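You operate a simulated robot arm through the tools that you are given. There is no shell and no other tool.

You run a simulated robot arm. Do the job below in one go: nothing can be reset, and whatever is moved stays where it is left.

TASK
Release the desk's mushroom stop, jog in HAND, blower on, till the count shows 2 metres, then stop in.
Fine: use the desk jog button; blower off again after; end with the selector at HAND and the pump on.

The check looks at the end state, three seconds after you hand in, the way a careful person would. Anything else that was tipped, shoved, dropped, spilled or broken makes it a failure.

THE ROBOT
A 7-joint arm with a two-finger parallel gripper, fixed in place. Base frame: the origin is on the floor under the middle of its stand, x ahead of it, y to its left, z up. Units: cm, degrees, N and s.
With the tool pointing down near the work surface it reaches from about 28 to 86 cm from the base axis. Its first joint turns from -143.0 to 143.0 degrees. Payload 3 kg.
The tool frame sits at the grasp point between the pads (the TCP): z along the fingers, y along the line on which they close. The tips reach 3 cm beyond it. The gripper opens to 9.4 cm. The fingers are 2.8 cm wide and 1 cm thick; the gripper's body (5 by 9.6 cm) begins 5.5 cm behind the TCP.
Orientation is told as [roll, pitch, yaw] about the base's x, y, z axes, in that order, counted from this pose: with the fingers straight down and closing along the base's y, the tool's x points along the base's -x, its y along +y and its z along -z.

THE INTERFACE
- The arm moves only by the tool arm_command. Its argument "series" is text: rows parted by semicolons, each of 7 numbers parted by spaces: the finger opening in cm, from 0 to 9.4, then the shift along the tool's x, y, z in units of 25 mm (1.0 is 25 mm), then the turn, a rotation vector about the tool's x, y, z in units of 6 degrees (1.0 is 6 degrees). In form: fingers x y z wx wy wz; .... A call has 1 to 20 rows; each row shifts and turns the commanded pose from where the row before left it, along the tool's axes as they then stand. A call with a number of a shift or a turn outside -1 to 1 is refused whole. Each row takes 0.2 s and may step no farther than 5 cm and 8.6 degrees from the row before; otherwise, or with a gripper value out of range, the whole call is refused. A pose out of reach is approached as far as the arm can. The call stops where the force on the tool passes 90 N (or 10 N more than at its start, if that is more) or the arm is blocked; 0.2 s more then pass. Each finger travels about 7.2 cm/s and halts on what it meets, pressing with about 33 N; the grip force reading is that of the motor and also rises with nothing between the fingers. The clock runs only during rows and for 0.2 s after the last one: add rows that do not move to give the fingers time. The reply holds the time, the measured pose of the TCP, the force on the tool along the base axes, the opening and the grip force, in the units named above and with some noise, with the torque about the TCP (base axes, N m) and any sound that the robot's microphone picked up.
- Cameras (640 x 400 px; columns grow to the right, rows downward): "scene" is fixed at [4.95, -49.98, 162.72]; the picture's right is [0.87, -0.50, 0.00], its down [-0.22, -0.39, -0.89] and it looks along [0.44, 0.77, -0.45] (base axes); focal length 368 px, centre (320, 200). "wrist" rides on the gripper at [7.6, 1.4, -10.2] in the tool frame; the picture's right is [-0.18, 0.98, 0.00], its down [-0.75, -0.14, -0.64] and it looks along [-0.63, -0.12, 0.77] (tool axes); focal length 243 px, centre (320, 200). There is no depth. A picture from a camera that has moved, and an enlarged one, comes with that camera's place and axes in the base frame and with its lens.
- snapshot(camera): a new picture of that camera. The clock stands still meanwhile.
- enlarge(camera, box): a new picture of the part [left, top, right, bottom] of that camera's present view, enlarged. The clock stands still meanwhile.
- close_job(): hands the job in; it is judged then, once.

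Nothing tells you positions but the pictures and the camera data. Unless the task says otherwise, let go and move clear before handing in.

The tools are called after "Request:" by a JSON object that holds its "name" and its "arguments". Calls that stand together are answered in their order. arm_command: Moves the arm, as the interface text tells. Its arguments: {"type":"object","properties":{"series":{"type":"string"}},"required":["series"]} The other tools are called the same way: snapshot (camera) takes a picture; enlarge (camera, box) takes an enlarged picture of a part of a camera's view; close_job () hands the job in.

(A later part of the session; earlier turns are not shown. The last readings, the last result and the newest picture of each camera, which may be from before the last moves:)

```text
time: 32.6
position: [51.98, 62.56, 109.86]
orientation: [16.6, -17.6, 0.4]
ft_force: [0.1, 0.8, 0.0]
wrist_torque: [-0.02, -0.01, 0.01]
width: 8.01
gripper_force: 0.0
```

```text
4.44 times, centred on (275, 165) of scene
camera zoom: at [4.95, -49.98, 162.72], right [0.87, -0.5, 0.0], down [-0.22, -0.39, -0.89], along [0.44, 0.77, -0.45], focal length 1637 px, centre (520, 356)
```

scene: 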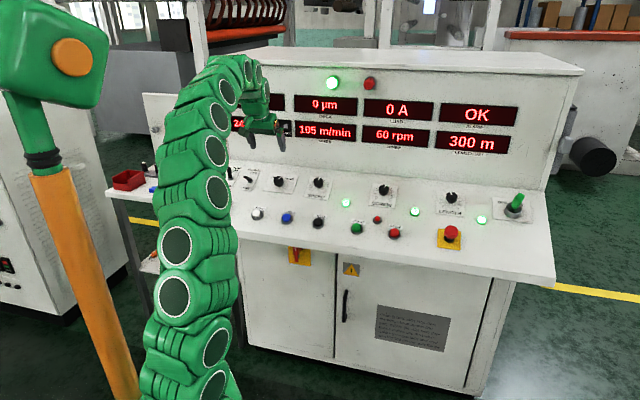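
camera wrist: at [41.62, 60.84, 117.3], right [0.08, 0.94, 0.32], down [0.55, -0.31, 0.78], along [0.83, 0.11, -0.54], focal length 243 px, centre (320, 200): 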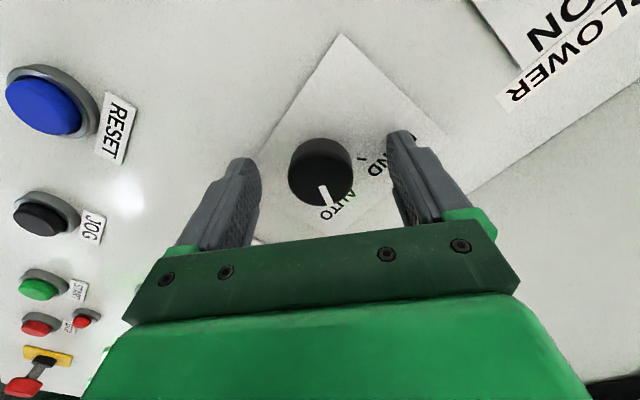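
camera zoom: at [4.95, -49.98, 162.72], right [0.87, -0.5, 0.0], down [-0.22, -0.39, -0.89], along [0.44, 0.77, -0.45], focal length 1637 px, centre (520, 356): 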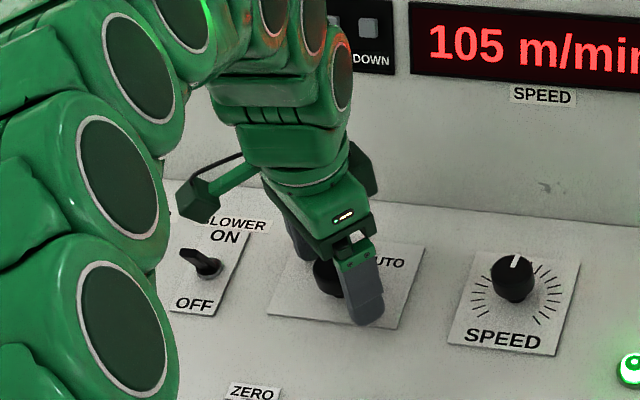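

The fingers straddle the knob. I'll grip it gently and rotate counter-clockwise about 60° first, then check.

Request:
{"name": "arm_command", "arguments": {"series": "3 0 0 0 0 0 0;3 0 0 0 0 0 0;3 0 0 0 0 0 0;3 0 0 0 0 0 0"}}

Request:
{"name": "arm_command", "arguments": {"series": "3 0 0 0 0 0 -1;3 0 0 0 0 0 -1;3 0 0 0 0 0 -1;3 0 0 0 0 0 -1;3 0 0 0 0 0 -1;3 0 0 0 0 0 -1;3 0 0 0 0 0 -1;3 0 0 0 0 0 -1;3 0 0 0 0 0 0"}}

Request:
{"name": "snapshot", "arguments": {"camera": "wrist"}}

Request:
{"name": "snapshot", "arguments": {"camera": "scene"}}

```text
time: 33.6
position: [52.1, 62.55, 109.87]
orientation: [16.7, -17.6, 0.4]
ft_force: [2.7, 8.6, -0.5]
wrist_torque: [0.92, -0.03, 0.3]
width: 3.56
gripper_force: 45.2
```

```text
time: 35.6
position: [51.91, 62.55, 109.7]
orientation: [-2.6, -23.7, 51.6]
ft_force: [-39.9, 26.9, -9.8]
wrist_torque: [-0.83, 0.6, -0.01]
width: 3.51
gripper_force: 45.5
```

```text
taken
camera wrist: at [43.48, 55.0, 116.06], right [-0.65, 0.76, 0.03], down [0.35, 0.27, 0.9], along [0.67, 0.6, -0.44], focal length 243 px, centre (320, 200)
```

wrist: 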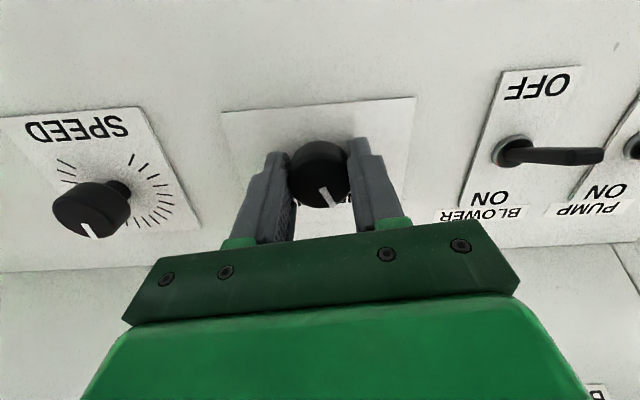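

```text
taken
```

scene: 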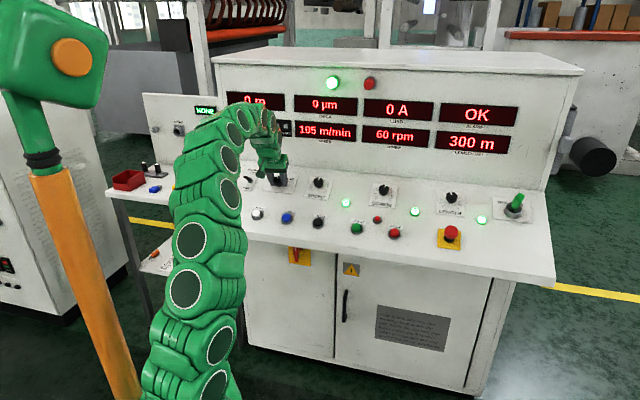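

The knob turns with the gripper, now about 48° around. I'll continue counter-clockwise until it resists.

Request:
{"name": "arm_command", "arguments": {"series": "3 0 0 0 0 0 -1;3 0 0 0 0 0 -1;3 0 0 0 0 0 -1;3 0 0 0 0 0 -1;3 0 0 0 0 0 0"}}

Request:
{"name": "enlarge", "arguments": {"camera": "wrist", "box": [220, 80, 420, 240]}}

```text
time: 36.8
position: [52.1, 62.45, 109.78]
orientation: [-12.6, -20.6, 77.2]
ft_force: [-17.8, 7.1, 2.2]
wrist_torque: [0.17, 0.1, 0.06]
width: 4.03
gripper_force: 8.9
```

```text
2.50 times, centred on (320, 160) of wrist
camera zoom: at [46.16, 52.96, 116.33], right [-0.88, 0.45, -0.14], down [0.1, 0.46, 0.88], along [0.46, 0.76, -0.45], focal length 606 px, centre (320, 300)
```

zoom: 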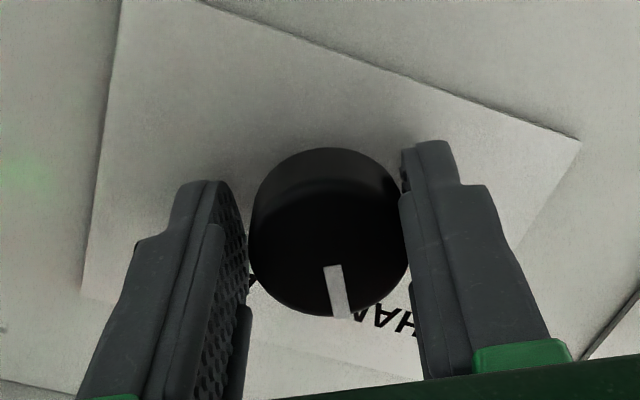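

The pads seem to have started slipping on the knob, so it may have reached its stop. I'll open the fingers and look at the pointer.

Request:
{"name": "arm_command", "arguments": {"series": "6 0 0 0 0 0 0;8 0 0 0 0 0 0;8 0 0 0 0 0 0"}}

Request:
{"name": "enlarge", "arguments": {"camera": "wrist", "box": [220, 80, 420, 240]}}

Request:
{"name": "enlarge", "arguments": {"camera": "scene", "box": [235, 150, 315, 210]}}

```text
time: 37.6
position: [52.19, 62.39, 109.88]
orientation: [-12.7, -20.6, 77.1]
ft_force: [-0.1, -0.4, 0.3]
wrist_torque: [-0.02, 0.0, 0.02]
width: 7.99
gripper_force: 0.0
```

```text
2.50 times, centred on (320, 160) of wrist
camera zoom: at [46.17, 52.97, 116.31], right [-0.88, 0.45, -0.14], down [0.1, 0.46, 0.88], along [0.46, 0.76, -0.45], focal length 606 px, centre (320, 300)
```

zoom: 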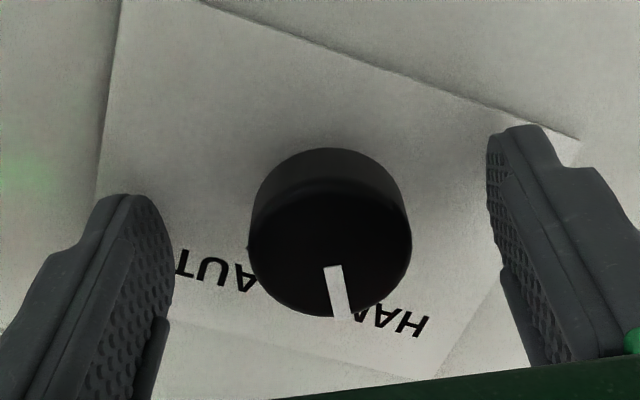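

```text
6.67 times, centred on (275, 180) of scene
camera zoom: at [4.95, -49.98, 162.72], right [0.87, -0.5, 0.0], down [-0.22, -0.39, -0.89], along [0.44, 0.77, -0.45], focal length 2456 px, centre (620, 333)
```

zoom: 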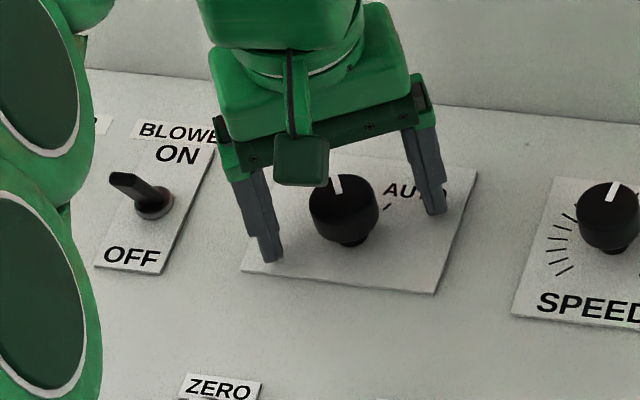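

The pointer has swung to the HAND side. I'll retreat and verify its position from above.

Request:
{"name": "arm_command", "arguments": {"series": "9.4 0 0 -1 0 0 0;9.4 0 0 -1 0 0 0;9.4 0 0 -1 0 0 0;9.4 0 0 -1 0 0 0;9.4 0 0 -1 0 0 0;9.4 0 0 0 0 0 1;9.4 0 0 0 0 0 1;9.4 0 0 0 0 0 1;9.4 0 0 0 0 0 1;9.4 0 0 0 0 0 1;9.4 0 0 0 0 0 0;9.4 0 0 0 0 0 0"}}

Request:
{"name": "snapshot", "arguments": {"camera": "wrist"}}

Request:
{"name": "enlarge", "arguments": {"camera": "wrist", "box": [240, 20, 400, 140]}}

Request:
{"name": "enlarge", "arguments": {"camera": "scene", "box": [235, 150, 315, 210]}}

```text
time: 40.2
position: [48.56, 58.92, 121.23]
orientation: [0.0, -23.9, 44.9]
ft_force: [-1.1, 0.7, 0.7]
wrist_torque: [0.0, -0.02, -0.02]
width: 9.39
gripper_force: 0.1
```

```text
taken
camera wrist: at [39.52, 52.05, 127.58], right [-0.58, 0.81, 0.07], down [0.4, 0.2, 0.89], along [0.71, 0.54, -0.44], focal length 243 px, centre (320, 200)
```

wrist: 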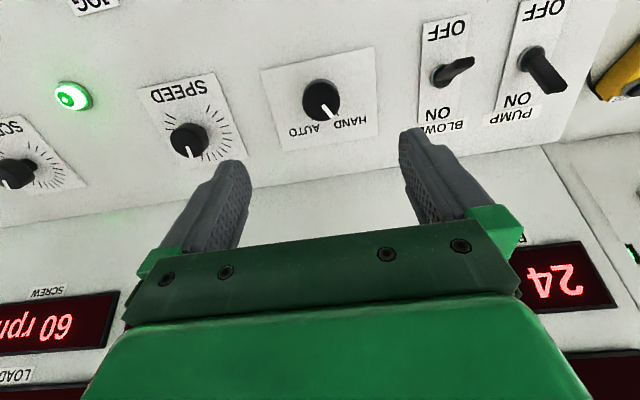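

```text
3.33 times, centred on (320, 80) of wrist
camera zoom: at [39.52, 52.05, 127.58], right [-0.58, 0.81, 0.07], down [0.4, 0.2, 0.89], along [0.71, 0.54, -0.44], focal length 809 px, centre (320, 600)
```

zoom: 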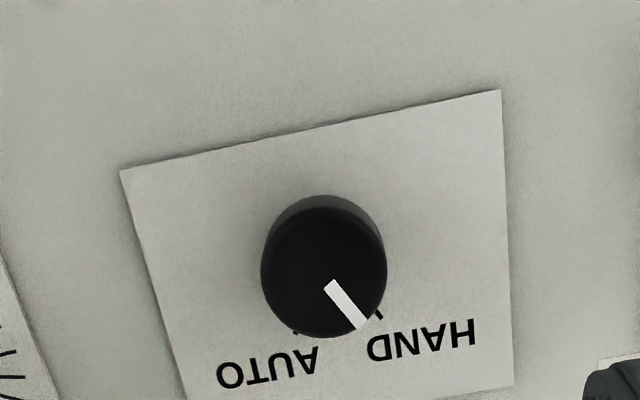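

```text
6.67 times, centred on (275, 180) of scene
camera zoom: at [4.95, -49.98, 162.72], right [0.87, -0.5, 0.0], down [-0.22, -0.39, -0.89], along [0.44, 0.77, -0.45], focal length 2456 px, centre (620, 333)
```

zoom: 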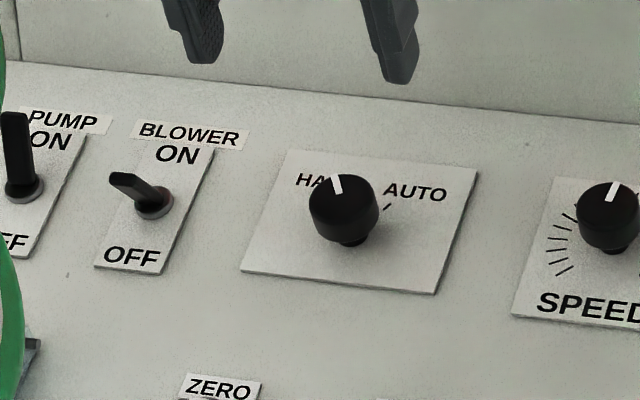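

The selector pointer is now at the HAND mark. Next is the blower toggle, with its base near (45.1, 72.6, 106.5) and the lever leaning toward OFF (front). I'll close the fingers and move in front of it, then verify alignment before pushing.

Request:
{"name": "arm_command", "arguments": {"series": "0 0.84 1 0 0 0 0;0 0.84 1 0 0 0 0;0 0 1 0 0 0 0;0 0 1 0 0 0 0;0 0 0.84 0 0 0 0;0 0 0 0.8 0 0 0;0 0 0 0.8 0 0 0;0 0 0 0 0 0 0;0 0 0 0 0 0 0"}}

Request:
{"name": "snapshot", "arguments": {"camera": "wrist"}}

Request:
{"name": "enlarge", "arguments": {"camera": "scene", "box": [195, 130, 315, 220]}}

```text
time: 42.2
position: [38.51, 65.76, 116.04]
orientation: [0.0, -24.0, 45.0]
ft_force: [0.3, -0.1, -0.8]
wrist_torque: [-0.01, 0.01, -0.03]
width: 0.01
gripper_force: 33.2
```

```text
taken
camera wrist: at [29.48, 58.92, 122.33], right [-0.58, 0.81, 0.07], down [0.4, 0.2, 0.89], along [0.71, 0.54, -0.44], focal length 243 px, centre (320, 200)
```

wrist: 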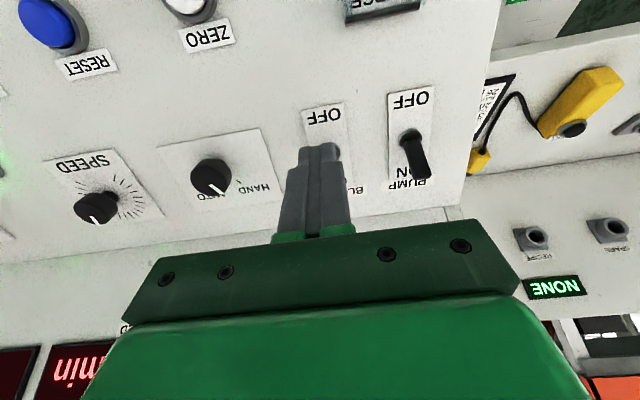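

```text
4.44 times, centred on (255, 175) of scene
camera zoom: at [4.95, -49.98, 162.72], right [0.87, -0.5, 0.0], down [-0.22, -0.39, -0.89], along [0.44, 0.77, -0.45], focal length 1637 px, centre (609, 311)
```

zoom: 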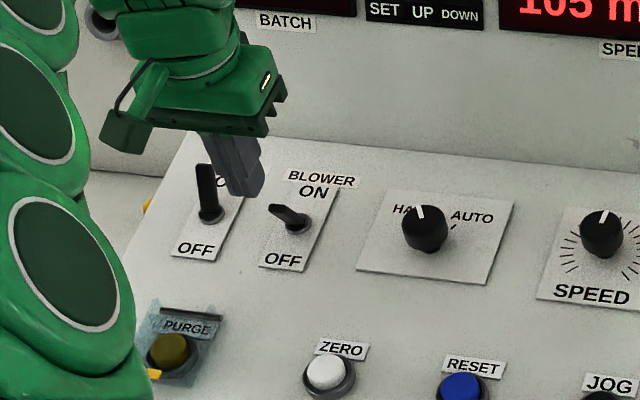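

The tool axis lands in front of the blower lever by the OFF label, laterally aligned. I'll descend to about 2 cm above the plate in front of the lever.

Request:
{"name": "arm_command", "arguments": {"series": "0 0 0.1 0.8 0 0 0;0 0 0 0.8 0 0 0;0 0 0 0.8 0 0 0;0 0 0 0.6 0 0 0;0 0 0 0 0 0 0;0 0 0 0 0 0 0"}}

Request:
{"name": "snapshot", "arguments": {"camera": "wrist"}}

Request:
{"name": "enlarge", "arguments": {"camera": "scene", "box": [195, 130, 315, 220]}}

```text
time: 43.6
position: [40.14, 68.17, 109.2]
orientation: [0.1, -23.9, 45.0]
ft_force: [0.6, -0.4, -0.3]
wrist_torque: [-0.03, -0.03, -0.01]
width: 0.01
gripper_force: 33.5
```

```text
taken
camera wrist: at [31.26, 61.33, 115.48], right [-0.58, 0.81, 0.07], down [0.4, 0.2, 0.89], along [0.71, 0.54, -0.44], focal length 243 px, centre (320, 200)
```

wrist: 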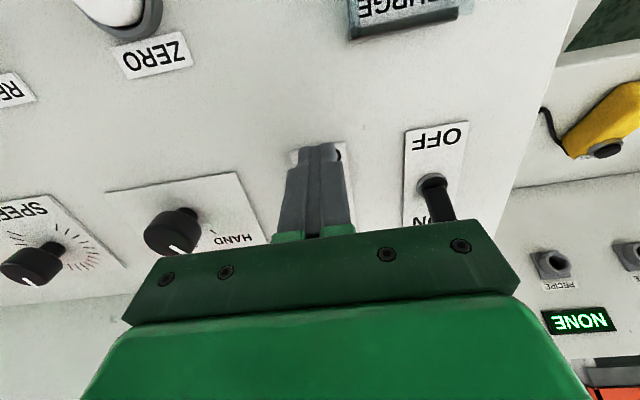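

```text
4.44 times, centred on (255, 175) of scene
camera zoom: at [4.95, -49.98, 162.72], right [0.87, -0.5, 0.0], down [-0.22, -0.39, -0.89], along [0.44, 0.77, -0.45], focal length 1637 px, centre (609, 311)
```

zoom: 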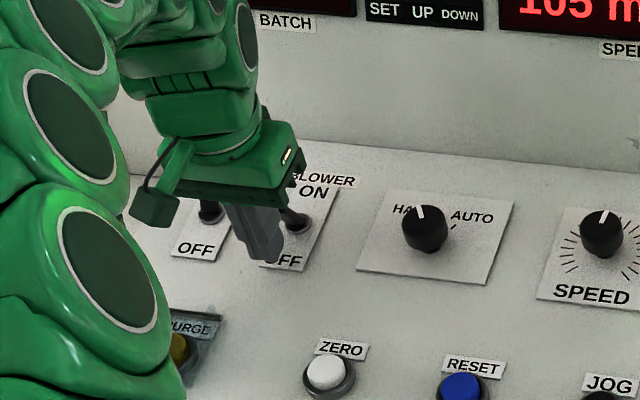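

Positioned in front of the lever with no contact. I'll push it back toward ON in small steps.

Request:
{"name": "arm_command", "arguments": {"series": "0 -0.3 0 0 0 0 0;0 -0.3 0 0 0 0 0;0 -0.3 0 0 0 0 0;0 -0.3 0 0 0 0 0;0 -0.3 0 0 0 0 0;0 0 0 0 0 0 0"}}

Request:
{"name": "snapshot", "arguments": {"camera": "wrist"}}

Request:
{"name": "enlarge", "arguments": {"camera": "scene", "box": [195, 130, 315, 220]}}

```text
time: 44.7
position: [42.08, 70.0, 110.63]
orientation: [-0.1, -23.8, 45.1]
ft_force: [-28.9, -30.7, 20.2]
wrist_torque: [-0.62, 0.41, -0.13]
width: 0.0
gripper_force: 32.6
stopped in row 5: the force on the tool passed its limit at 110 N (the readings are from after the stop); the commanded pose is now the measured one
```

```text
taken
camera wrist: at [33.16, 63.16, 117.02], right [-0.58, 0.81, 0.07], down [0.4, 0.21, 0.89], along [0.71, 0.54, -0.45], focal length 243 px, centre (320, 200)
```

wrist: 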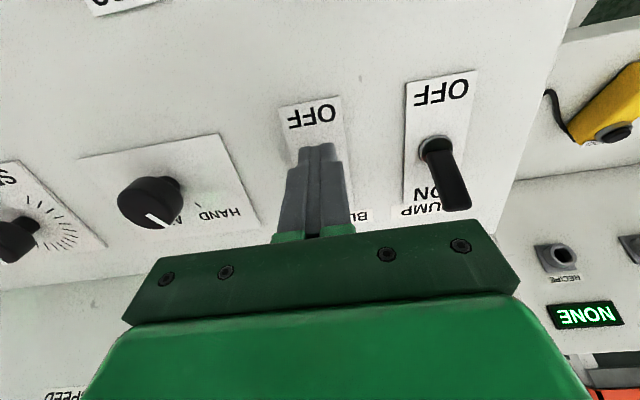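

```text
4.44 times, centred on (255, 175) of scene
camera zoom: at [4.95, -49.98, 162.72], right [0.87, -0.5, 0.0], down [-0.22, -0.39, -0.89], along [0.44, 0.77, -0.45], focal length 1637 px, centre (609, 311)
```

zoom: 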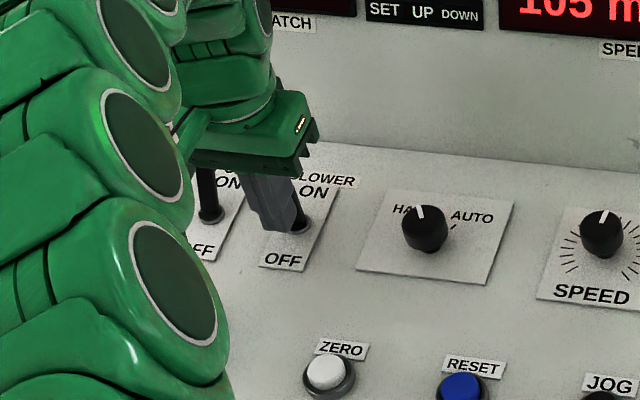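

The push met high resistance, so I'll look closely before doing more.

Request:
{"name": "enlarge", "arguments": {"camera": "wrist", "box": [260, 90, 380, 220]}}

Request:
{"name": "enlarge", "arguments": {"camera": "scene", "box": [235, 160, 295, 205]}}

```text
3.08 times, centred on (320, 155) of wrist
camera zoom: at [33.16, 63.16, 117.02], right [-0.58, 0.81, 0.07], down [0.4, 0.21, 0.89], along [0.71, 0.54, -0.45], focal length 746 px, centre (320, 338)
```

zoom: 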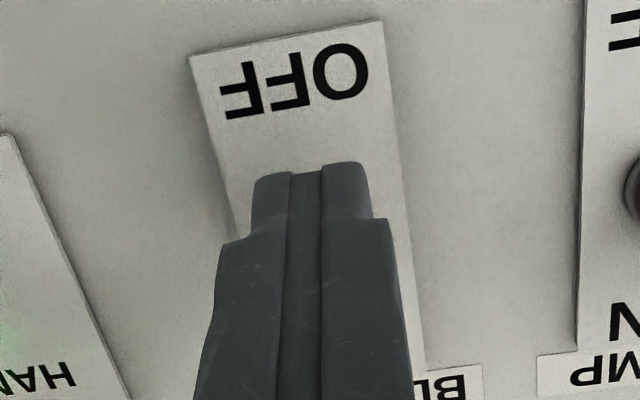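

```text
8.89 times, centred on (265, 182) of scene
camera zoom: at [4.95, -49.98, 162.72], right [0.87, -0.5, 0.0], down [-0.22, -0.39, -0.89], along [0.44, 0.77, -0.45], focal length 3275 px, centre (809, 356)
```

zoom: 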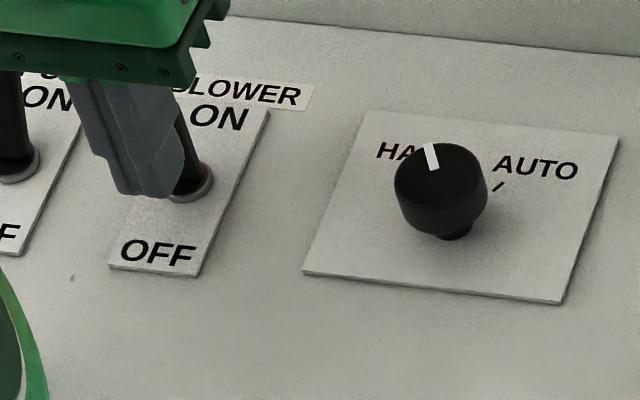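

Behind the fingers the lever now appears swung back toward ON, with the push ending on its stop. I'll back off and check.

Request:
{"name": "arm_command", "arguments": {"series": "0 0.4 0 0 0 0 0;0 0.4 0 0 0 0 0;0 0.4 0 0 0 0 0;0 0 0 -1 0 0 0;0 0 0 -1 0 0 0;0 0 0 -1 0 0 0;0 0 0 0 0 0 0"}}

Request:
{"name": "snapshot", "arguments": {"camera": "wrist"}}

Request:
{"name": "enlarge", "arguments": {"camera": "scene", "box": [195, 130, 315, 220]}}

Request:
{"name": "snapshot", "arguments": {"camera": "scene"}}

```text
time: 46.3
position: [38.12, 66.17, 116.4]
orientation: [-0.1, -23.6, 45.0]
ft_force: [0.6, 0.4, -0.6]
wrist_torque: [-0.01, 0.0, -0.01]
width: 0.0
gripper_force: 33.2
```

```text
taken
camera wrist: at [29.28, 59.29, 122.73], right [-0.58, 0.81, 0.07], down [0.41, 0.21, 0.89], along [0.71, 0.54, -0.45], focal length 243 px, centre (320, 200)
```

wrist: 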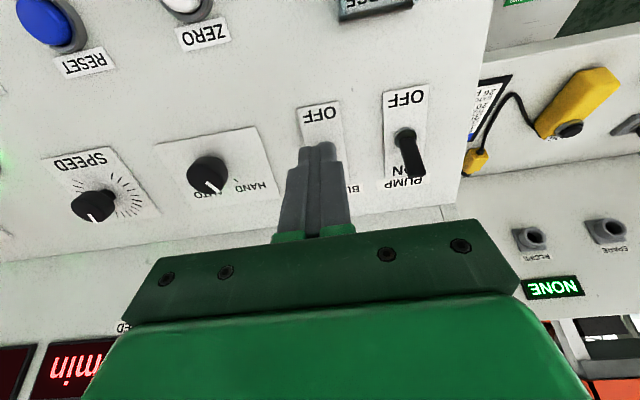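

```text
4.44 times, centred on (255, 175) of scene
camera zoom: at [4.95, -49.98, 162.72], right [0.87, -0.5, 0.0], down [-0.22, -0.39, -0.89], along [0.44, 0.77, -0.45], focal length 1637 px, centre (609, 311)
```

zoom: 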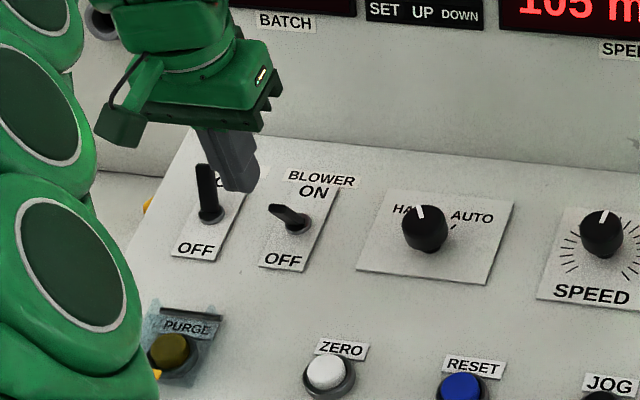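

```text
taken
```

scene: 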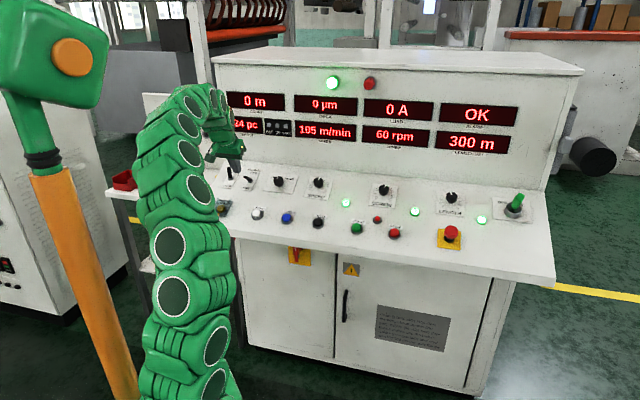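

The blower lever is back at OFF; it only reached about vertical before springing back. I'll retry with the contact nearer the lever's tip for better leverage, shifted slightly right, in finer steps.

Request:
{"name": "arm_command", "arguments": {"series": "0 0 -0.18 0.7 0 0 0;0 0 0 0.7 0 0 0;0 0 0 0.7 0 0 0;0 0 0 0.66 0 0 0;0 0 0 0 0 0 0"}}

Request:
{"name": "arm_command", "arguments": {"series": "0 -0.2 0 0 0 0 0;0 -0.2 0 0 0 0 0;0 -0.2 0 0 0 0 0;0 -0.2 0 0 0 0 0;0 0 0 0 0 0 0"}}

Request:
{"name": "enlarge", "arguments": {"camera": "scene", "box": [225, 150, 305, 210]}}

Request:
{"name": "enlarge", "arguments": {"camera": "wrist", "box": [240, 80, 400, 220]}}

```text
time: 47.5
position: [40.36, 67.87, 109.92]
orientation: [0.0, -23.7, 45.0]
ft_force: [-0.3, -0.5, -0.1]
wrist_torque: [-0.02, -0.04, -0.01]
width: 0.0
gripper_force: 32.6
```

```text
time: 48.7
position: [41.73, 68.97, 110.66]
orientation: [-0.1, -23.7, 45.1]
ft_force: [0.2, -1.3, -0.3]
wrist_torque: [0.0, -0.01, 0.04]
width: 0.0
gripper_force: 33.4
```

```text
6.67 times, centred on (265, 180) of scene
camera zoom: at [4.95, -49.98, 162.72], right [0.87, -0.5, 0.0], down [-0.22, -0.39, -0.89], along [0.44, 0.77, -0.45], focal length 2456 px, centre (687, 333)
```

zoom: 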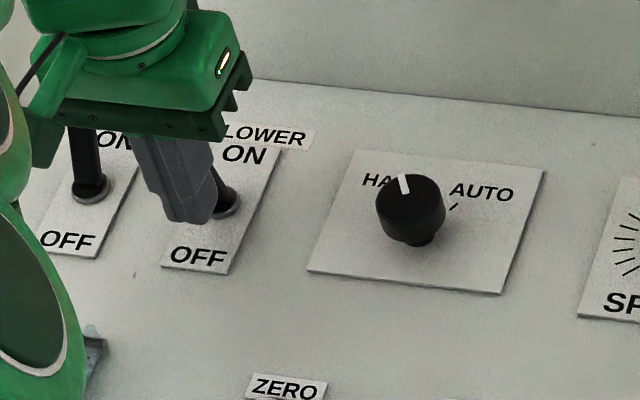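

```text
2.86 times, centred on (320, 150) of wrist
camera zoom: at [32.76, 62.15, 116.97], right [-0.58, 0.81, 0.07], down [0.41, 0.21, 0.89], along [0.71, 0.54, -0.45], focal length 693 px, centre (320, 343)
```

zoom: 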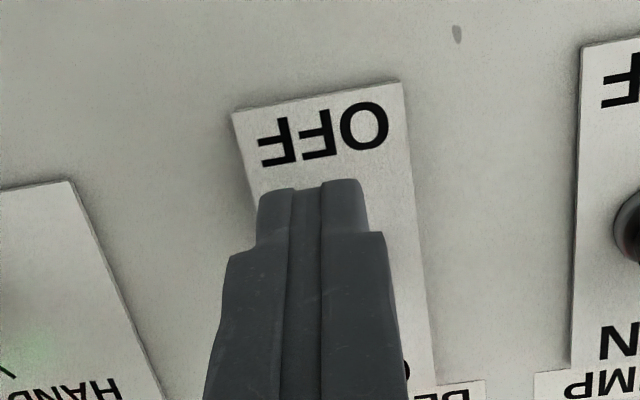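

Light contact so far and the lever is moving with the fingers. I'll continue in small steps while watching the force.

Request:
{"name": "arm_command", "arguments": {"series": "0 -0.15 0 0 0 0 0;0 -0.15 0 0 0 0 0;0 0 0 0 0 0 0"}}

Request:
{"name": "enlarge", "arguments": {"camera": "scene", "box": [235, 160, 295, 205]}}

Request:
{"name": "arm_command", "arguments": {"series": "0 -0.15 0 0 0 0 0;0 -0.15 0 0 0 0 0;0 0 0 0 0 0 0"}}

Request:
{"name": "enlarge", "arguments": {"camera": "scene", "box": [235, 160, 295, 205]}}

```text
time: 49.5
position: [42.19, 69.55, 111.04]
orientation: [0.0, -23.7, 45.0]
ft_force: [-0.1, -0.4, 0.3]
wrist_torque: [-0.01, 0.01, -0.03]
width: 0.03
gripper_force: 32.5
```

```text
8.89 times, centred on (265, 182) of scene
camera zoom: at [4.95, -49.98, 162.72], right [0.87, -0.5, 0.0], down [-0.22, -0.39, -0.89], along [0.44, 0.77, -0.45], focal length 3275 px, centre (809, 356)
```

zoom: 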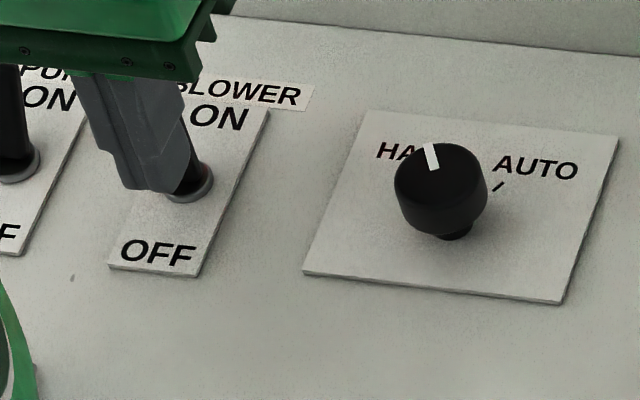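

```text
time: 50.3
position: [42.67, 69.82, 111.22]
orientation: [0.0, -23.7, 45.0]
ft_force: [0.5, 0.7, 0.5]
wrist_torque: [0.05, -0.02, 0.01]
width: 0.0
gripper_force: 32.8
```

```text
8.89 times, centred on (265, 182) of scene
camera zoom: at [4.95, -49.98, 162.72], right [0.87, -0.5, 0.0], down [-0.22, -0.39, -0.89], along [0.44, 0.77, -0.45], focal length 3275 px, centre (809, 356)
```

zoom: 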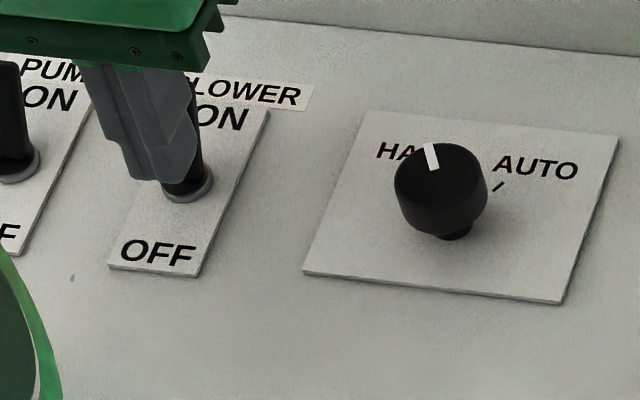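

Request:
{"name": "arm_command", "arguments": {"series": "0 -0.15 0 0 0 0 0;0 -0.15 0 0 0 0 0;0 0 0 0 0 0 0"}}

Request:
{"name": "enlarge", "arguments": {"camera": "scene", "box": [235, 160, 295, 205]}}

```text
time: 51.0
position: [42.85, 70.06, 111.44]
orientation: [-0.1, -22.8, 45.2]
ft_force: [-21.5, -21.4, 7.6]
wrist_torque: [-0.3, 0.31, 0.02]
width: 0.0
gripper_force: 33.4
stopped in row 3: the force on the tool passed its limit at 99 N (the readings are from after the stop); the commanded pose is now the measured one
```

```text
8.89 times, centred on (265, 182) of scene
camera zoom: at [4.95, -49.98, 162.72], right [0.87, -0.5, 0.0], down [-0.22, -0.39, -0.89], along [0.44, 0.77, -0.45], focal length 3275 px, centre (809, 356)
```

zoom: 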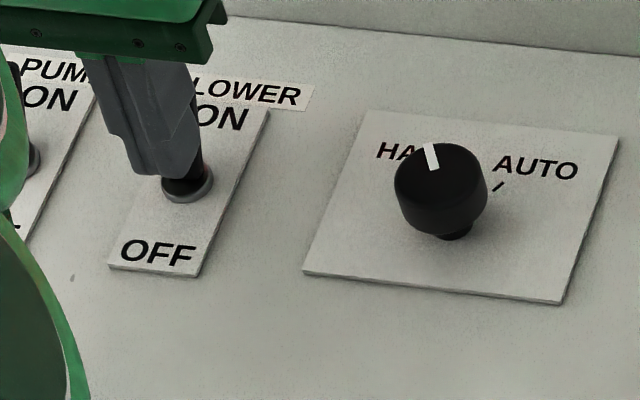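

The lever now seems to be hard against its ON stop. I'll back off slowly in tiny steps and watch whether it stays.

Request:
{"name": "arm_command", "arguments": {"series": "0 0.2 0 0 0 0 0;0 0 0 0 0 0 0"}}

Request:
{"name": "enlarge", "arguments": {"camera": "scene", "box": [235, 160, 295, 205]}}

Request:
{"name": "arm_command", "arguments": {"series": "0 0.2 0 0 0 0 0;0 0.2 0 0 0 0 0;0 0 0 0 0 0 0"}}

Request:
{"name": "enlarge", "arguments": {"camera": "scene", "box": [235, 160, 295, 205]}}

```text
time: 51.6
position: [42.71, 69.76, 111.16]
orientation: [-0.2, -22.7, 45.0]
ft_force: [-0.4, -0.4, -0.2]
wrist_torque: [-0.02, -0.02, 0.02]
width: 0.01
gripper_force: 33.2
```

```text
8.89 times, centred on (265, 182) of scene
camera zoom: at [4.95, -49.98, 162.72], right [0.87, -0.5, 0.0], down [-0.22, -0.39, -0.89], along [0.44, 0.77, -0.45], focal length 3275 px, centre (809, 356)
```

zoom: 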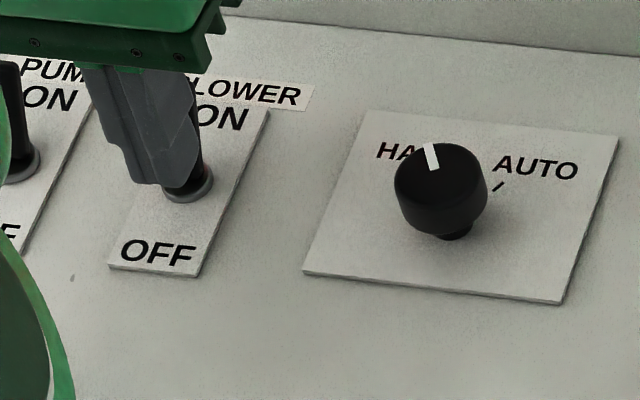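

```text
time: 52.4
position: [42.0, 69.13, 110.77]
orientation: [-0.3, -23.0, 45.0]
ft_force: [-0.3, -0.1, 0.2]
wrist_torque: [-0.01, 0.02, 0.0]
width: 0.0
gripper_force: 32.9
```

```text
8.89 times, centred on (265, 182) of scene
camera zoom: at [4.95, -49.98, 162.72], right [0.87, -0.5, 0.0], down [-0.22, -0.39, -0.89], along [0.44, 0.77, -0.45], focal length 3275 px, centre (809, 356)
```

zoom: 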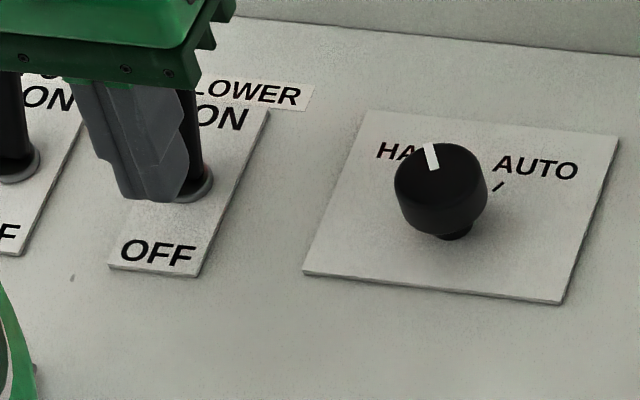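

The lever stays up at the ON side as I back off. I'll retreat fully and confirm.

Request:
{"name": "arm_command", "arguments": {"series": "0 0.4 0 0 0 0 0;0 0.4 0 0 0 0 0;0 0.4 0 0 0 0 0;0 0 0 -1 0 0 0;0 0 0 -1 0 0 0;0 0 0 -1 0 0 0;0 0 0 0 0 0 0"}}

Request:
{"name": "enlarge", "arguments": {"camera": "scene", "box": [195, 130, 315, 220]}}

Request:
{"name": "snapshot", "arguments": {"camera": "wrist"}}

Request:
{"name": "snapshot", "arguments": {"camera": "scene"}}

```text
time: 54.0
position: [38.17, 65.1, 116.52]
orientation: [-0.2, -22.8, 45.0]
ft_force: [-0.3, -0.1, -0.2]
wrist_torque: [0.02, 0.0, 0.01]
width: 0.0
gripper_force: 32.6
```

```text
4.44 times, centred on (255, 175) of scene
camera zoom: at [4.95, -49.98, 162.72], right [0.87, -0.5, 0.0], down [-0.22, -0.39, -0.89], along [0.44, 0.77, -0.45], focal length 1637 px, centre (609, 311)
```

zoom: 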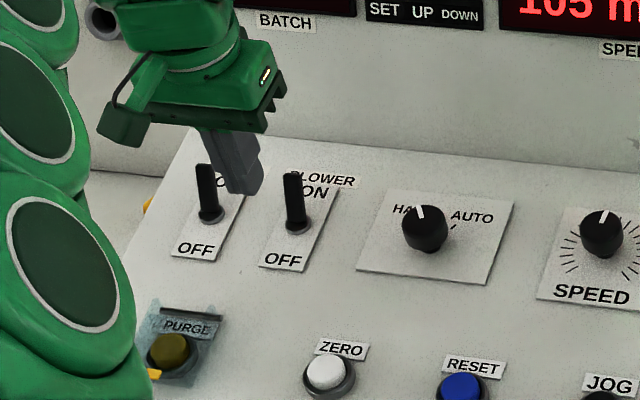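

```text
taken
camera wrist: at [29.3, 58.39, 123.06], right [-0.57, 0.82, 0.07], down [0.41, 0.22, 0.88], along [0.71, 0.54, -0.46], focal length 243 px, centre (320, 200)
```

wrist: 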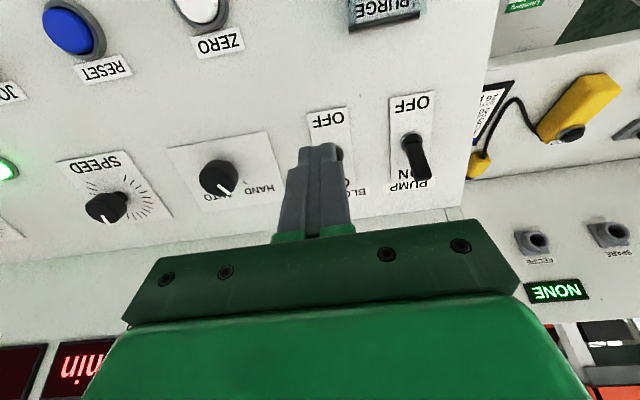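

```text
taken
```

scene: 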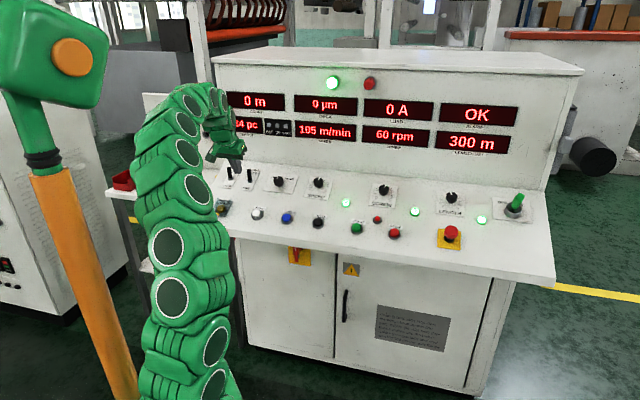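

BLOWER is now ON, beside PUMP ON. Next I'll move over the desk JOG button, whose cap is near (57.0, 41.8, 100.5), with closed fingers.

Request:
{"name": "arm_command", "arguments": {"series": "0 0.31 -0.993 0 0 0 0;0 0.31 -0.993 0 0 0 0;0 0.31 -0.993 0 0 0 0;0 0.31 -0.993 0 0 0 0;0 0.31 -0.993 0 0 0 0;0 0.31 -0.993 0 0 0 0;0 0.31 -0.993 0 0 0 0;0 0.31 -0.993 0 0 0 0;0 0.31 -0.993 0 0 0 0;0 0.31 -0.993 0 0 0 0;0 0.31 -0.993 0 0 0 0;0 0.31 -0.993 0 0 0 0;0 0 0 1 0 0 0;0 0 0 0.6 0 0 0;0 0 0 0 0 0 0;0 0 0 0 0 0 0"}}

Request:
{"name": "snapshot", "arguments": {"camera": "wrist"}}

Request:
{"name": "enlarge", "arguments": {"camera": "scene", "box": [260, 160, 380, 250]}}

Request:
{"name": "snapshot", "arguments": {"camera": "scene"}}

```text
time: 57.4
position: [54.02, 39.21, 109.22]
orientation: [-0.2, -22.8, 45.1]
ft_force: [0.1, -0.4, 0.8]
wrist_torque: [0.03, -0.03, 0.0]
width: 0.03
gripper_force: 33.1
```

```text
taken
camera wrist: at [45.19, 32.48, 115.8], right [-0.57, 0.82, 0.07], down [0.41, 0.22, 0.88], along [0.71, 0.54, -0.46], focal length 243 px, centre (320, 200)
```

wrist: 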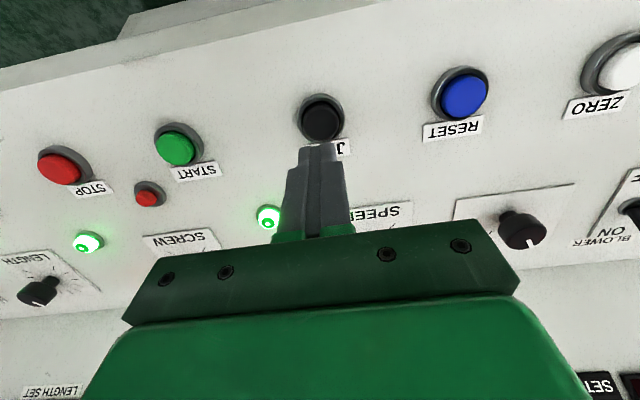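

```text
4.44 times, centred on (320, 205) of scene
camera zoom: at [4.95, -49.98, 162.72], right [0.87, -0.5, 0.0], down [-0.22, -0.39, -0.89], along [0.44, 0.77, -0.45], focal length 1637 px, centre (320, 178)
```

zoom: 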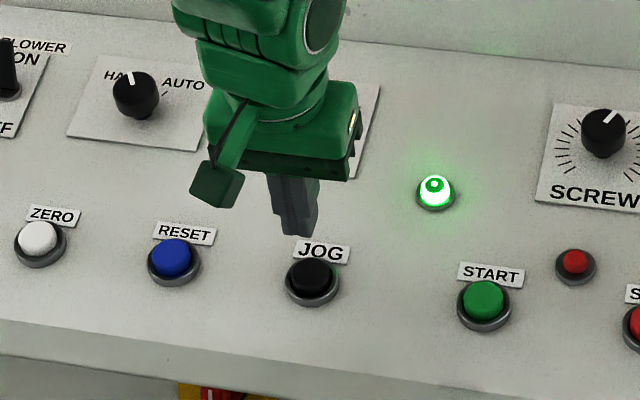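

```text
taken
```

scene: 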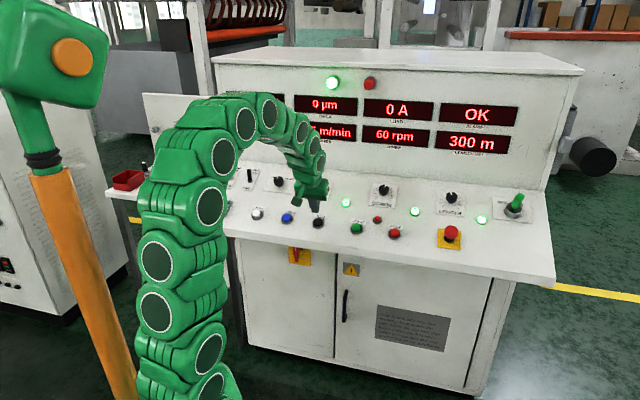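

The closed fingers are lined up on the JOG cap. The arm hides the COUNT display from here, so I'll use short presses and step aside to read it. First I'll descend close to the cap.

Request:
{"name": "arm_command", "arguments": {"series": "0 0 0 0.7 0 0 0;0 0 0 0.7 0 0 0;0 0 0 0.5 0 0 0;0 0 0 0.3 0 0 0;0 0 0 0 0 0 0"}}

Request:
{"name": "snapshot", "arguments": {"camera": "wrist"}}

Request:
{"name": "enlarge", "arguments": {"camera": "scene", "box": [280, 180, 360, 240]}}

Request:
{"name": "snapshot", "arguments": {"camera": "scene"}}

```text
time: 58.6
position: [55.53, 40.53, 104.19]
orientation: [-0.2, -22.7, 45.0]
ft_force: [-0.3, 0.5, 0.8]
wrist_torque: [0.01, -0.02, -0.04]
width: 0.0
gripper_force: 32.9
```

```text
taken
camera wrist: at [46.73, 33.84, 110.81], right [-0.57, 0.82, 0.07], down [0.41, 0.22, 0.88], along [0.71, 0.54, -0.46], focal length 243 px, centre (320, 200)
```

wrist: 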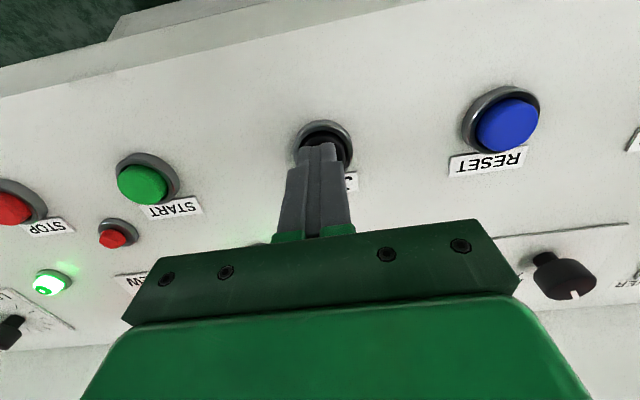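

```text
6.67 times, centred on (320, 210) of scene
camera zoom: at [4.95, -49.98, 162.72], right [0.87, -0.5, 0.0], down [-0.22, -0.39, -0.89], along [0.44, 0.77, -0.45], focal length 2456 px, centre (320, 133)
```

zoom: 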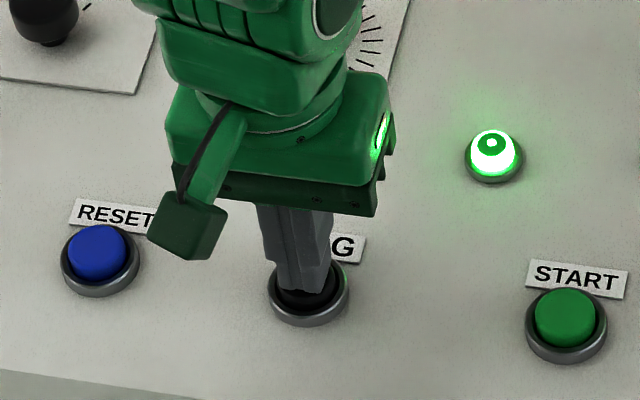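

```text
taken
```

scene: 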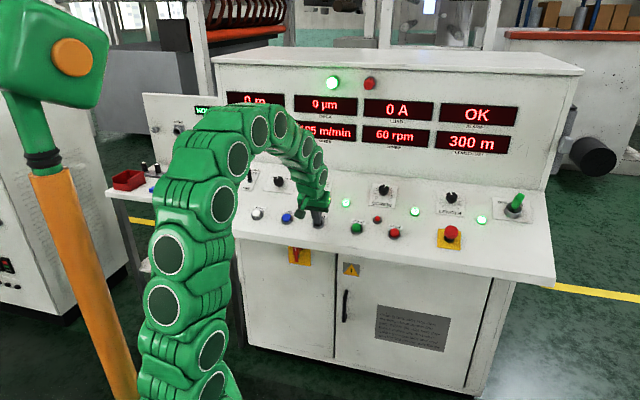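

With the arm lower, the COUNT display peeks out above the arm. I'll zoom in to check it's readable, then press a little further down.

Request:
{"name": "enlarge", "arguments": {"camera": "scene", "box": [215, 80, 305, 130]}}

Request:
{"name": "arm_command", "arguments": {"series": "0 0 0 0.12 0 0 0;0 0 0 0.12 0 0 0;0 0 0 0 0 0 0"}}

Request:
{"name": "enlarge", "arguments": {"camera": "scene", "box": [215, 80, 305, 130]}}

Request:
{"name": "enlarge", "arguments": {"camera": "scene", "box": [280, 180, 360, 240]}}

```text
7.11 times, centred on (260, 105) of scene
camera zoom: at [4.95, -49.98, 162.72], right [0.87, -0.5, 0.0], down [-0.22, -0.39, -0.89], along [0.44, 0.77, -0.45], focal length 2620 px, centre (747, 876)
```

zoom: 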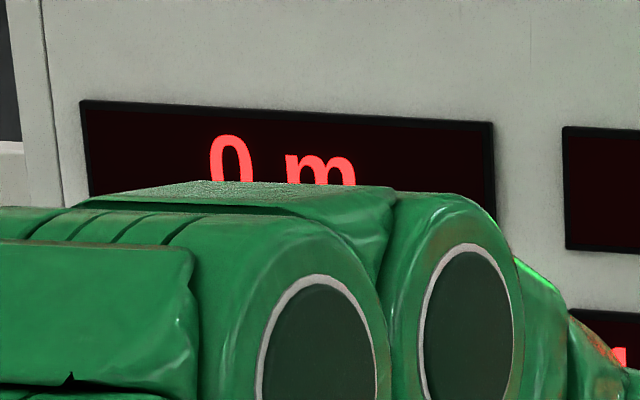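

```text
time: 59.4
position: [55.82, 40.74, 103.7]
orientation: [-0.3, -22.9, 45.0]
ft_force: [-2.0, -3.1, 11.5]
wrist_torque: [0.09, -0.15, 0.11]
width: 0.0
gripper_force: 32.9
heard: click
```

```text
7.11 times, centred on (260, 105) of scene
camera zoom: at [4.95, -49.98, 162.72], right [0.87, -0.5, 0.0], down [-0.22, -0.39, -0.89], along [0.44, 0.77, -0.45], focal length 2620 px, centre (747, 876)
```

zoom: 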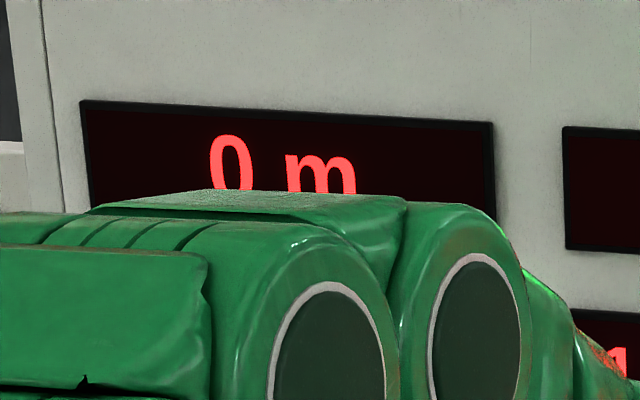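

```text
6.67 times, centred on (320, 210) of scene
camera zoom: at [4.95, -49.98, 162.72], right [0.87, -0.5, 0.0], down [-0.22, -0.39, -0.89], along [0.44, 0.77, -0.45], focal length 2456 px, centre (320, 133)
```

zoom: 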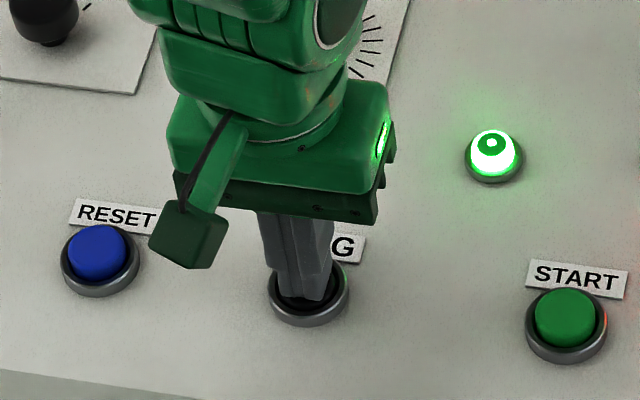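

I heard a click and the cap is being pressed at about 11 N. I'll check the scene and then hold briefly to see whether the count advances.

Request:
{"name": "snapshot", "arguments": {"camera": "scene"}}

Request:
{"name": "arm_command", "arguments": {"series": "0 0 0 0 0 0 0"}}

Request:
{"name": "snapshot", "arguments": {"camera": "scene"}}

Request:
{"name": "enlarge", "arguments": {"camera": "scene", "box": [215, 80, 305, 130]}}

```text
taken
```

scene: 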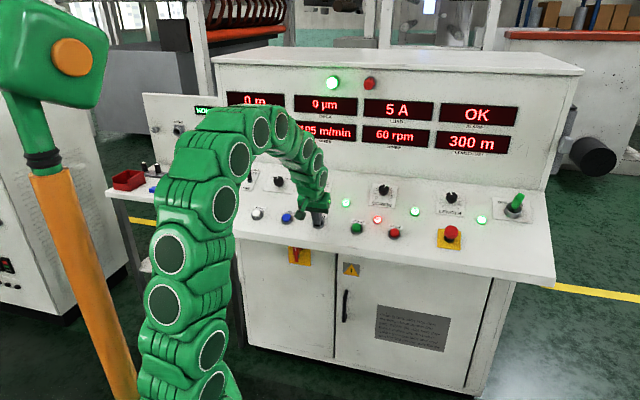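

```text
time: 59.8
position: [55.73, 40.69, 103.77]
orientation: [-0.2, -22.9, 45.0]
ft_force: [-1.1, -1.6, 13.4]
wrist_torque: [0.15, -0.18, 0.13]
width: 0.02
gripper_force: 33.4
```

```text
taken
```

scene: 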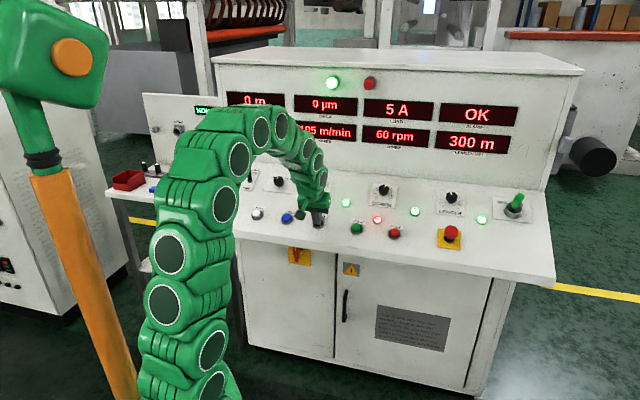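

```text
7.11 times, centred on (260, 105) of scene
camera zoom: at [4.95, -49.98, 162.72], right [0.87, -0.5, 0.0], down [-0.22, -0.39, -0.89], along [0.44, 0.77, -0.45], focal length 2620 px, centre (747, 876)
```

zoom: 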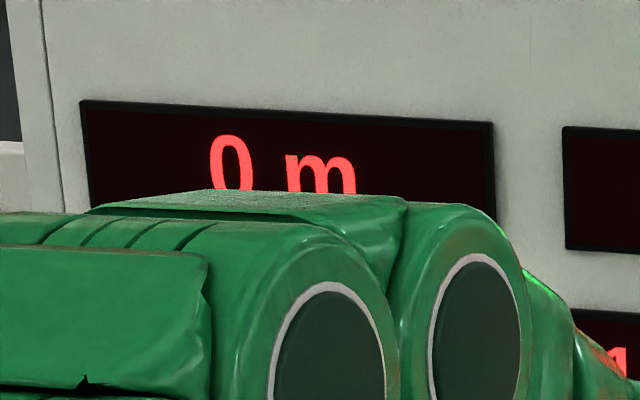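

LOAD shows 5 A and the red running lamp is lit, so the jog is running. I'll keep holding in short intervals and watch the count.

Request:
{"name": "arm_command", "arguments": {"series": "0 0 0 0 0 0 0;0 0 0 0 0 0 0"}}

Request:
{"name": "enlarge", "arguments": {"camera": "scene", "box": [215, 80, 305, 130]}}

Request:
{"name": "arm_command", "arguments": {"series": "0 0 0 0 0 0 0;0 0 0 0 0 0 0"}}

Request:
{"name": "enlarge", "arguments": {"camera": "scene", "box": [215, 80, 305, 130]}}

```text
time: 60.4
position: [55.67, 40.81, 103.73]
orientation: [-0.3, -22.9, 45.0]
ft_force: [-1.1, 0.0, 14.8]
wrist_torque: [0.26, -0.21, -0.02]
width: 0.0
gripper_force: 33.4
```

```text
7.11 times, centred on (260, 105) of scene
camera zoom: at [4.95, -49.98, 162.72], right [0.87, -0.5, 0.0], down [-0.22, -0.39, -0.89], along [0.44, 0.77, -0.45], focal length 2620 px, centre (747, 876)
```

zoom: 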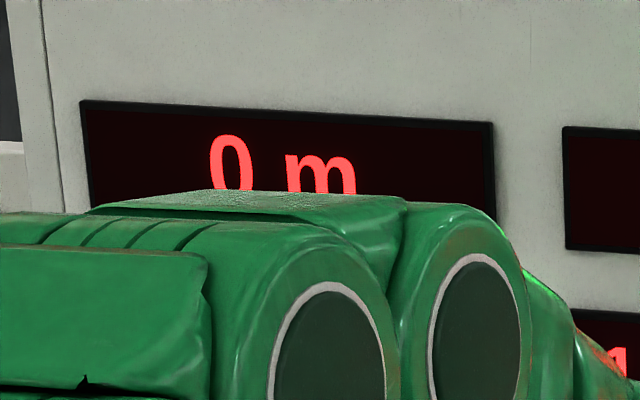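

```text
time: 61.0
position: [55.83, 40.78, 103.72]
orientation: [-0.2, -22.9, 45.0]
ft_force: [-0.8, -0.5, 16.4]
wrist_torque: [0.28, -0.23, 0.02]
width: 0.0
gripper_force: 32.7
```

```text
7.11 times, centred on (260, 105) of scene
camera zoom: at [4.95, -49.98, 162.72], right [0.87, -0.5, 0.0], down [-0.22, -0.39, -0.89], along [0.44, 0.77, -0.45], focal length 2620 px, centre (747, 876)
```

zoom: 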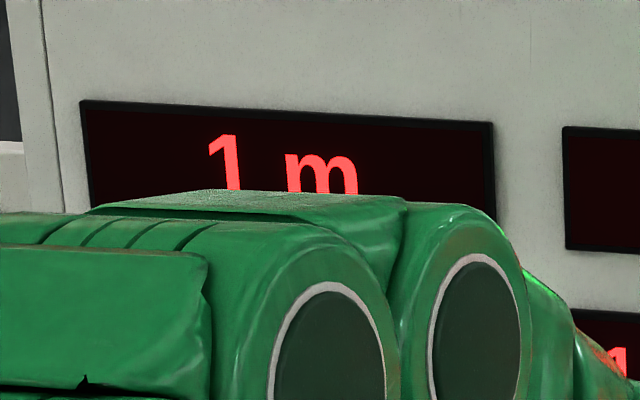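

The count has reached 1 m after roughly 1.8 s of jogging. I'll keep holding in short single-row intervals until it reads 2.

Request:
{"name": "arm_command", "arguments": {"series": "0 0 0 0 0 0 0;0 0 0 0 0 0 0"}}

Request:
{"name": "enlarge", "arguments": {"camera": "scene", "box": [215, 80, 305, 130]}}

```text
time: 61.6
position: [55.79, 40.77, 103.72]
orientation: [-0.1, -22.9, 45.0]
ft_force: [-1.3, 0.4, 15.8]
wrist_torque: [0.31, -0.3, 0.07]
width: 0.0
gripper_force: 33.2
```

```text
7.11 times, centred on (260, 105) of scene
camera zoom: at [4.95, -49.98, 162.72], right [0.87, -0.5, 0.0], down [-0.22, -0.39, -0.89], along [0.44, 0.77, -0.45], focal length 2620 px, centre (747, 876)
```

zoom: 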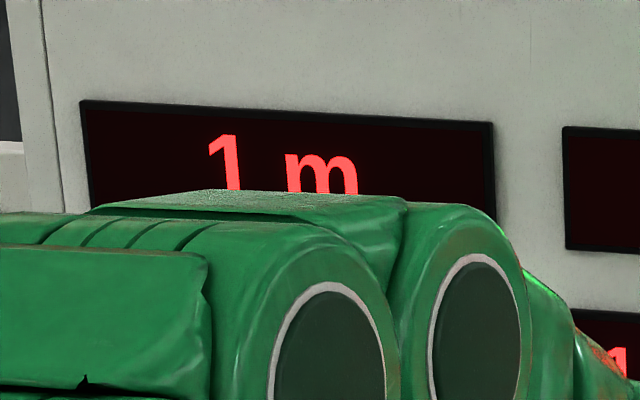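

Request:
{"name": "arm_command", "arguments": {"series": "0 0 0 0 0 0 0"}}

Request:
{"name": "enlarge", "arguments": {"camera": "scene", "box": [215, 80, 305, 130]}}

```text
time: 62.0
position: [55.71, 40.77, 103.75]
orientation: [-0.2, -23.0, 44.9]
ft_force: [-1.1, -0.6, 16.3]
wrist_torque: [0.28, -0.28, 0.0]
width: 0.0
gripper_force: 32.7
```

```text
7.11 times, centred on (260, 105) of scene
camera zoom: at [4.95, -49.98, 162.72], right [0.87, -0.5, 0.0], down [-0.22, -0.39, -0.89], along [0.44, 0.77, -0.45], focal length 2620 px, centre (747, 876)
```

zoom: 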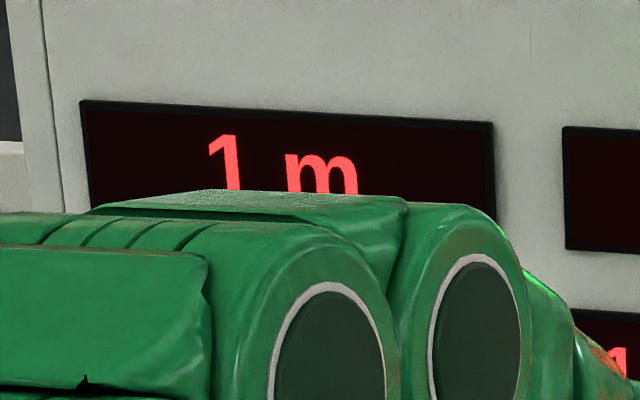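

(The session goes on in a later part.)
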